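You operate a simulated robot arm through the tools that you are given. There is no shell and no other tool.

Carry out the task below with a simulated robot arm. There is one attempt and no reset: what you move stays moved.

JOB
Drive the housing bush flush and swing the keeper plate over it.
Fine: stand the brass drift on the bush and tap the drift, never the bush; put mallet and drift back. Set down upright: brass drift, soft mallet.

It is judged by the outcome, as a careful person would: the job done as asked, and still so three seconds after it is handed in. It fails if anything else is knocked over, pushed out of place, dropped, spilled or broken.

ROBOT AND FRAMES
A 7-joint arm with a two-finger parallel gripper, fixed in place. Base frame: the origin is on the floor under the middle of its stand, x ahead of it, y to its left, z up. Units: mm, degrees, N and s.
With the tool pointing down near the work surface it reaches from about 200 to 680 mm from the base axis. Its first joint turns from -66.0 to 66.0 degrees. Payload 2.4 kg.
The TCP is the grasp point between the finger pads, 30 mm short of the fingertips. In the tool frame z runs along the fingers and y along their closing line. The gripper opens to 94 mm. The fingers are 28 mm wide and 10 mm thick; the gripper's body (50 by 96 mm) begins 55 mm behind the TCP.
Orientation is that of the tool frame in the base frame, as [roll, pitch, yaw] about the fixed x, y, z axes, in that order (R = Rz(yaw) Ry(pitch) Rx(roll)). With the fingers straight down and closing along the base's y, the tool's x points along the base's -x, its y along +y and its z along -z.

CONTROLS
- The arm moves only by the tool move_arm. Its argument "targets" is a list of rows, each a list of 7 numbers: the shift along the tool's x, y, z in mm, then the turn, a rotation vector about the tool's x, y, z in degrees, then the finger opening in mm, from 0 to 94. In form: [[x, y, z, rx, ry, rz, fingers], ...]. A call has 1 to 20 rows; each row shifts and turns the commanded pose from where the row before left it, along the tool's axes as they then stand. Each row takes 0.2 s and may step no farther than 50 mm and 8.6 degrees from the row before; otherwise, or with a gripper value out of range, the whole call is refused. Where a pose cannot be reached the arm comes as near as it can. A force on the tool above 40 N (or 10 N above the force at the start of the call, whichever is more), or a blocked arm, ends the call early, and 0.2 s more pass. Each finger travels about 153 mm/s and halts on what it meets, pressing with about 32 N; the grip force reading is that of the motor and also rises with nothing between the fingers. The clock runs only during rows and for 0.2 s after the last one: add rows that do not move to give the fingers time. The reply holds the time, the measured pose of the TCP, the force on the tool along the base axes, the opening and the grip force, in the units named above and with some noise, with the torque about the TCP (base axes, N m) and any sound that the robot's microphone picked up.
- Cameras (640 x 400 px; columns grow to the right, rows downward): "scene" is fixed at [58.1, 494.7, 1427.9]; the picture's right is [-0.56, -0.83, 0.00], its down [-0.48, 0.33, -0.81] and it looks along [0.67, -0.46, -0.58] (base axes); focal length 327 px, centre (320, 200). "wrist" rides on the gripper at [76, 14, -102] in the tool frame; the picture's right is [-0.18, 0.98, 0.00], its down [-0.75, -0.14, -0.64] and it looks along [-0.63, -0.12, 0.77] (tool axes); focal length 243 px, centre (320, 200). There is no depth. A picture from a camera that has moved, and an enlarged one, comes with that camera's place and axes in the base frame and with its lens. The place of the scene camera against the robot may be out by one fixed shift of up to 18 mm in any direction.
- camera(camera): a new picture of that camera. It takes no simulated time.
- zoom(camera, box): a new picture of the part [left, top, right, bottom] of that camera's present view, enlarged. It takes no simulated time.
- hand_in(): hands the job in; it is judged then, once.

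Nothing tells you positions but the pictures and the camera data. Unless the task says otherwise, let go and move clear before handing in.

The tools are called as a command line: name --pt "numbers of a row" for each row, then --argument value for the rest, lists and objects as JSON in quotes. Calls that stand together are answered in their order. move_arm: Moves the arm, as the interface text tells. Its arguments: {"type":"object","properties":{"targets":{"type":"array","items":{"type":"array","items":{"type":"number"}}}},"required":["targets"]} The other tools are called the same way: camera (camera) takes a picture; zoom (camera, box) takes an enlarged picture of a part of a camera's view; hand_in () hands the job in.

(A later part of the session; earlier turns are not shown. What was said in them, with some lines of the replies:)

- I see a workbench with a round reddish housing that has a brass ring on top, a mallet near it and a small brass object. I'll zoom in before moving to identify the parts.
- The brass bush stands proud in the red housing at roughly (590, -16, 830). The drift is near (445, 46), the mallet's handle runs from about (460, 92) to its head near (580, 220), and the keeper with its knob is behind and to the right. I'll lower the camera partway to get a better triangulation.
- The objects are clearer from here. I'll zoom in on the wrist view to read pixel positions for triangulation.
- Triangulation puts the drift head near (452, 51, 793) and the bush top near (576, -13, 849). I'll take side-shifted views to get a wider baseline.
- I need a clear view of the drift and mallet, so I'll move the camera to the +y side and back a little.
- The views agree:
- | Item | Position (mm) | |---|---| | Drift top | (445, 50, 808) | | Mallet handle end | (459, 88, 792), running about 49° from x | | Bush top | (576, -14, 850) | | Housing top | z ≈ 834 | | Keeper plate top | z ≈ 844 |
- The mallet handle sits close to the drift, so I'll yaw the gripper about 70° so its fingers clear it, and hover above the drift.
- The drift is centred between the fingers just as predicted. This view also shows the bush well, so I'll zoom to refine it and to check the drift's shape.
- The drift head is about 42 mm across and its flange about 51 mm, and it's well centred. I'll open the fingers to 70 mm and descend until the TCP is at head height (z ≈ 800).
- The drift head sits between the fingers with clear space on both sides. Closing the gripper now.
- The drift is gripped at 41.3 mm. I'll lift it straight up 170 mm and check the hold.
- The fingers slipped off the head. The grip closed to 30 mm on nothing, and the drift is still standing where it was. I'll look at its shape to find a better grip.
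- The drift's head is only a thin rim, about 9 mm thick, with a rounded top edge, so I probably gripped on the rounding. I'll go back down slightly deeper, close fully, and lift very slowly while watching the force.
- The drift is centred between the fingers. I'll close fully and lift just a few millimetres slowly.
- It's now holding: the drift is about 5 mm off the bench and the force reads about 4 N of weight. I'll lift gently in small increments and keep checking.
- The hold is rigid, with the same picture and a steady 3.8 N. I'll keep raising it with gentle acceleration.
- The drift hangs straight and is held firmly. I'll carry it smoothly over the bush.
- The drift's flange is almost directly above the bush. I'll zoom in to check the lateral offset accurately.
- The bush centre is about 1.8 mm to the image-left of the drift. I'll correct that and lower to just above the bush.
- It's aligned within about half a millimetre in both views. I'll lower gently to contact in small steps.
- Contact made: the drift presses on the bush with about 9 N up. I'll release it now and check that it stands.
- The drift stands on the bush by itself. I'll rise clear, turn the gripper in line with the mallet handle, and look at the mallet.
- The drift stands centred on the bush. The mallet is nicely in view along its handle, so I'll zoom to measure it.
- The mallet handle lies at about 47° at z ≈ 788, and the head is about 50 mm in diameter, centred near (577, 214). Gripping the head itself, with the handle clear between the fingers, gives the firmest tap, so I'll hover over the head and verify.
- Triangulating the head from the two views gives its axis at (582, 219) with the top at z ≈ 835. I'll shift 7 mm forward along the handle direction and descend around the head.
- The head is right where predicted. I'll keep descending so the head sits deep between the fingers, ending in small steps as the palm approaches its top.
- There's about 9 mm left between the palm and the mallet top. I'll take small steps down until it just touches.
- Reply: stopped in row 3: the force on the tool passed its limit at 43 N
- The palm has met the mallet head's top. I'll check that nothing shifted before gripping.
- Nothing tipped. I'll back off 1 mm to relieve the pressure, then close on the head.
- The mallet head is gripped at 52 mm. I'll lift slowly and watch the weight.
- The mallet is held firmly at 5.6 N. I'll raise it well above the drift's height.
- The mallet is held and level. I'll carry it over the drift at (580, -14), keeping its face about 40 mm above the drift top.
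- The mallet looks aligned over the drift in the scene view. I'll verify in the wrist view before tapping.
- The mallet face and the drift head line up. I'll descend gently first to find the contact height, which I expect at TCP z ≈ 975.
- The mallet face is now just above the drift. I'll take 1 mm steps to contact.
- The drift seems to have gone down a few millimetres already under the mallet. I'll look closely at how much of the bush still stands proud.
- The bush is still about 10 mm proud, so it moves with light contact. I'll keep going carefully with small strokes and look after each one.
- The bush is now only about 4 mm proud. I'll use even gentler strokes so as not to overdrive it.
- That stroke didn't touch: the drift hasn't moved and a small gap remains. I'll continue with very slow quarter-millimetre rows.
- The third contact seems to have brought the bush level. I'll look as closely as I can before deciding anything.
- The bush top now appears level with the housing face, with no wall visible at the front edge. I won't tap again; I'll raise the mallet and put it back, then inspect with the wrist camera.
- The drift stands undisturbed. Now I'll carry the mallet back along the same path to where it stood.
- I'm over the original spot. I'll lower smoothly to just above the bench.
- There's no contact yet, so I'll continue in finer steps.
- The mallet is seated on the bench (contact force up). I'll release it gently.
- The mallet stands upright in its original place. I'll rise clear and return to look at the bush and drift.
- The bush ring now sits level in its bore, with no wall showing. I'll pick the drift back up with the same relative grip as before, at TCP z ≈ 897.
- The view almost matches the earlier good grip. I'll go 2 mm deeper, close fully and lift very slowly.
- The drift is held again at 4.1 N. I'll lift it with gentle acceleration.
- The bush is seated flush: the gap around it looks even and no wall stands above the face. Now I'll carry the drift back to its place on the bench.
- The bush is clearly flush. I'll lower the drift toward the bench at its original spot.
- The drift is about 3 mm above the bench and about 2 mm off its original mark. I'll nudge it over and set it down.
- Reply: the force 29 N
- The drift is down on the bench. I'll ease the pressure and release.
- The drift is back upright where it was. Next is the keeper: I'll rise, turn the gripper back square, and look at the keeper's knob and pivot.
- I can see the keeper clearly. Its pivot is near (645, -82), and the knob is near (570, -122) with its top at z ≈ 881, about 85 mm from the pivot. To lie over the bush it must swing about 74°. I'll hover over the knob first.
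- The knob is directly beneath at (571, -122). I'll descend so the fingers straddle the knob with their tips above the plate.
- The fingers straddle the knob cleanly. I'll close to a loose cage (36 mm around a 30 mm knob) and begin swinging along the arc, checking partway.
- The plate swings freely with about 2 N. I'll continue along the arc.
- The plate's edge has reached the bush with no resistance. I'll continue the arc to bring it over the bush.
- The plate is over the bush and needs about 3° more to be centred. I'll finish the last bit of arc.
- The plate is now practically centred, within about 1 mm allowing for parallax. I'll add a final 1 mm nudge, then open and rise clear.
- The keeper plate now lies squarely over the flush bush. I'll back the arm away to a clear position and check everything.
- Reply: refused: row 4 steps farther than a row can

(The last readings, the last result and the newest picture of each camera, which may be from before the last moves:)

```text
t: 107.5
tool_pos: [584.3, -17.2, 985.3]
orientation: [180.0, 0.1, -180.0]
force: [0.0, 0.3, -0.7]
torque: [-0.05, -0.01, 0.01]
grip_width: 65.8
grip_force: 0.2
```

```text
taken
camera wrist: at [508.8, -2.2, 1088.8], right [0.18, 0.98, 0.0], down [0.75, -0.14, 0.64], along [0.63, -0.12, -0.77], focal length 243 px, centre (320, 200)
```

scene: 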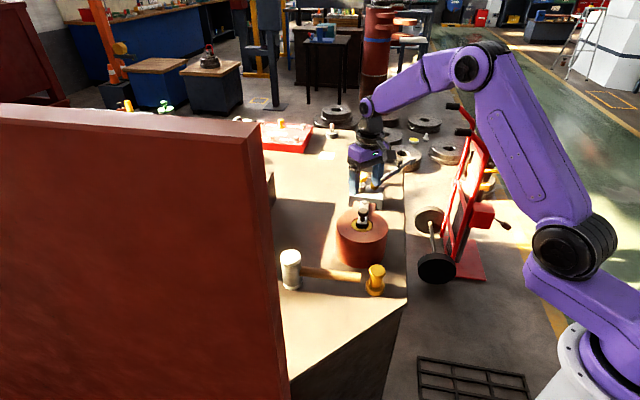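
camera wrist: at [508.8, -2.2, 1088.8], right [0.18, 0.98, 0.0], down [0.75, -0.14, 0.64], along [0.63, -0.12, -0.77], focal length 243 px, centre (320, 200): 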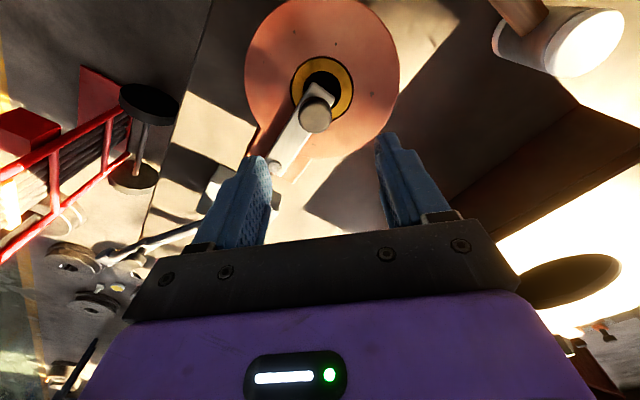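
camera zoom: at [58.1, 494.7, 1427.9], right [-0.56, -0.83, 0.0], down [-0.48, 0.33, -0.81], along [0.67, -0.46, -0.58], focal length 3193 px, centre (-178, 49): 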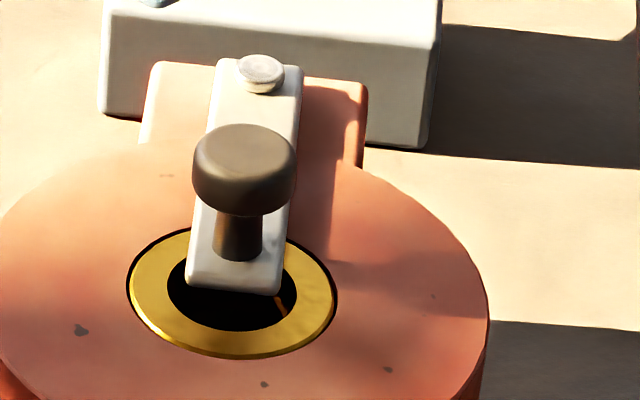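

Everything looks right. That retreat was refused for too large a step, so I'll back off in smaller rows.

move_arm --pt "0 0 -40 0 0 0 66" --pt "0 0 -45 0 0 0 66" --pt "30 2 -30 0 0 0 66" --pt "35 3 -30 0 0 0 66" --pt "35 3 -30 0 0 0 66" --pt "35 3 -25 0 0 0 66" --pt "35 3 -15 0 0 0 66" --pt "20 3 -10 0 0 0 66" --pt "0 0 0 0 0 0 66"

camera --camera "scene"

camera --camera "wrist"

zoom --camera "wrist" --box '[220, 40, 460, 190]'

```text
t: 109.5
tool_pos: [395.5, -2.5, 1209.6]
orientation: [179.9, 0.0, -180.0]
force: [1.0, -0.1, -0.5]
torque: [-0.02, 0.01, 0.01]
grip_width: 65.8
grip_force: 0.0
```

```text
taken
```

scene: 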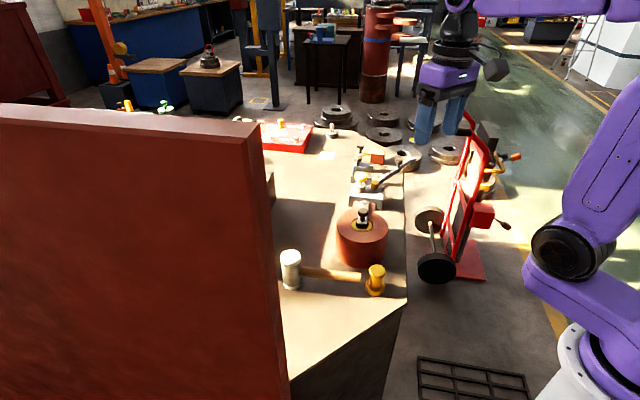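

```text
taken
camera wrist: at [319.0, 13.0, 1313.2], right [0.18, 0.98, 0.0], down [0.75, -0.14, 0.64], along [0.63, -0.12, -0.77], focal length 243 px, centre (320, 200)
```

wrist: 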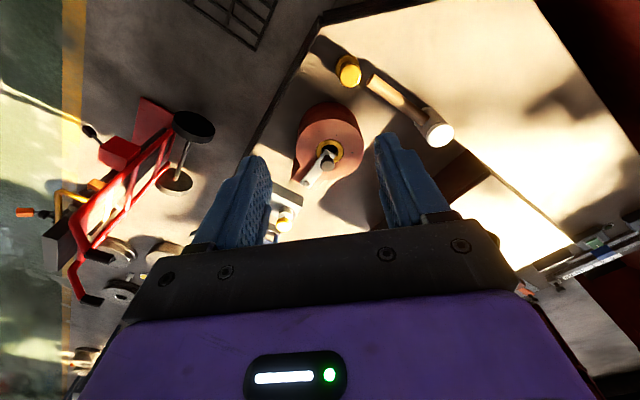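

```text
2.67 times, centred on (340, 115) of wrist
camera zoom: at [319.0, 13.0, 1313.2], right [0.18, 0.98, 0.0], down [0.75, -0.14, 0.64], along [0.63, -0.12, -0.77], focal length 647 px, centre (267, 427)
```

zoom: 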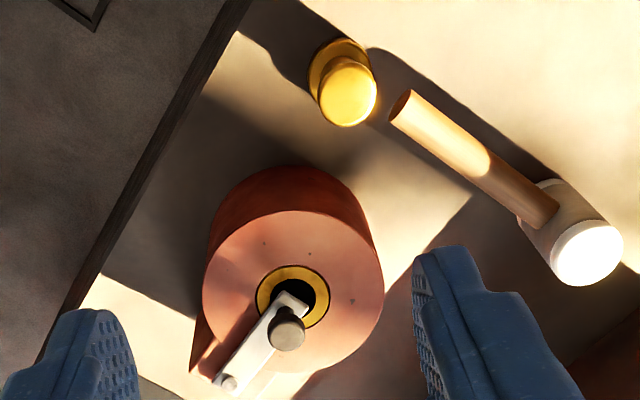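

The bush is flush and the keeper plate lies over it. The drift and mallet stand upright in their original places, and the arm is clear. Handing in.

hand_in

```text
The job is handed in.
```

The job is handed in. The bush is down flush with the housing face, to within about half a millimetre as far as the cameras show, and the keeper plate is swung across so it lies centred over it.

- **Driving the bush:** it went down in three light contacts of the mallet on the drift. The mallet never touched the bush. I held the mallet by its head rather than its handle, for a firmer and more controlled tap.
- **First drift lift:** my first grip on the drift slipped off its rim. It stayed standing where it was, and I picked it up properly on the second try.
- **Tools:** the drift and mallet are back upright, within a few millimetres of where they started.
- **Surroundings:** nothing else was knocked over or moved, and the arm is clear of the bench.
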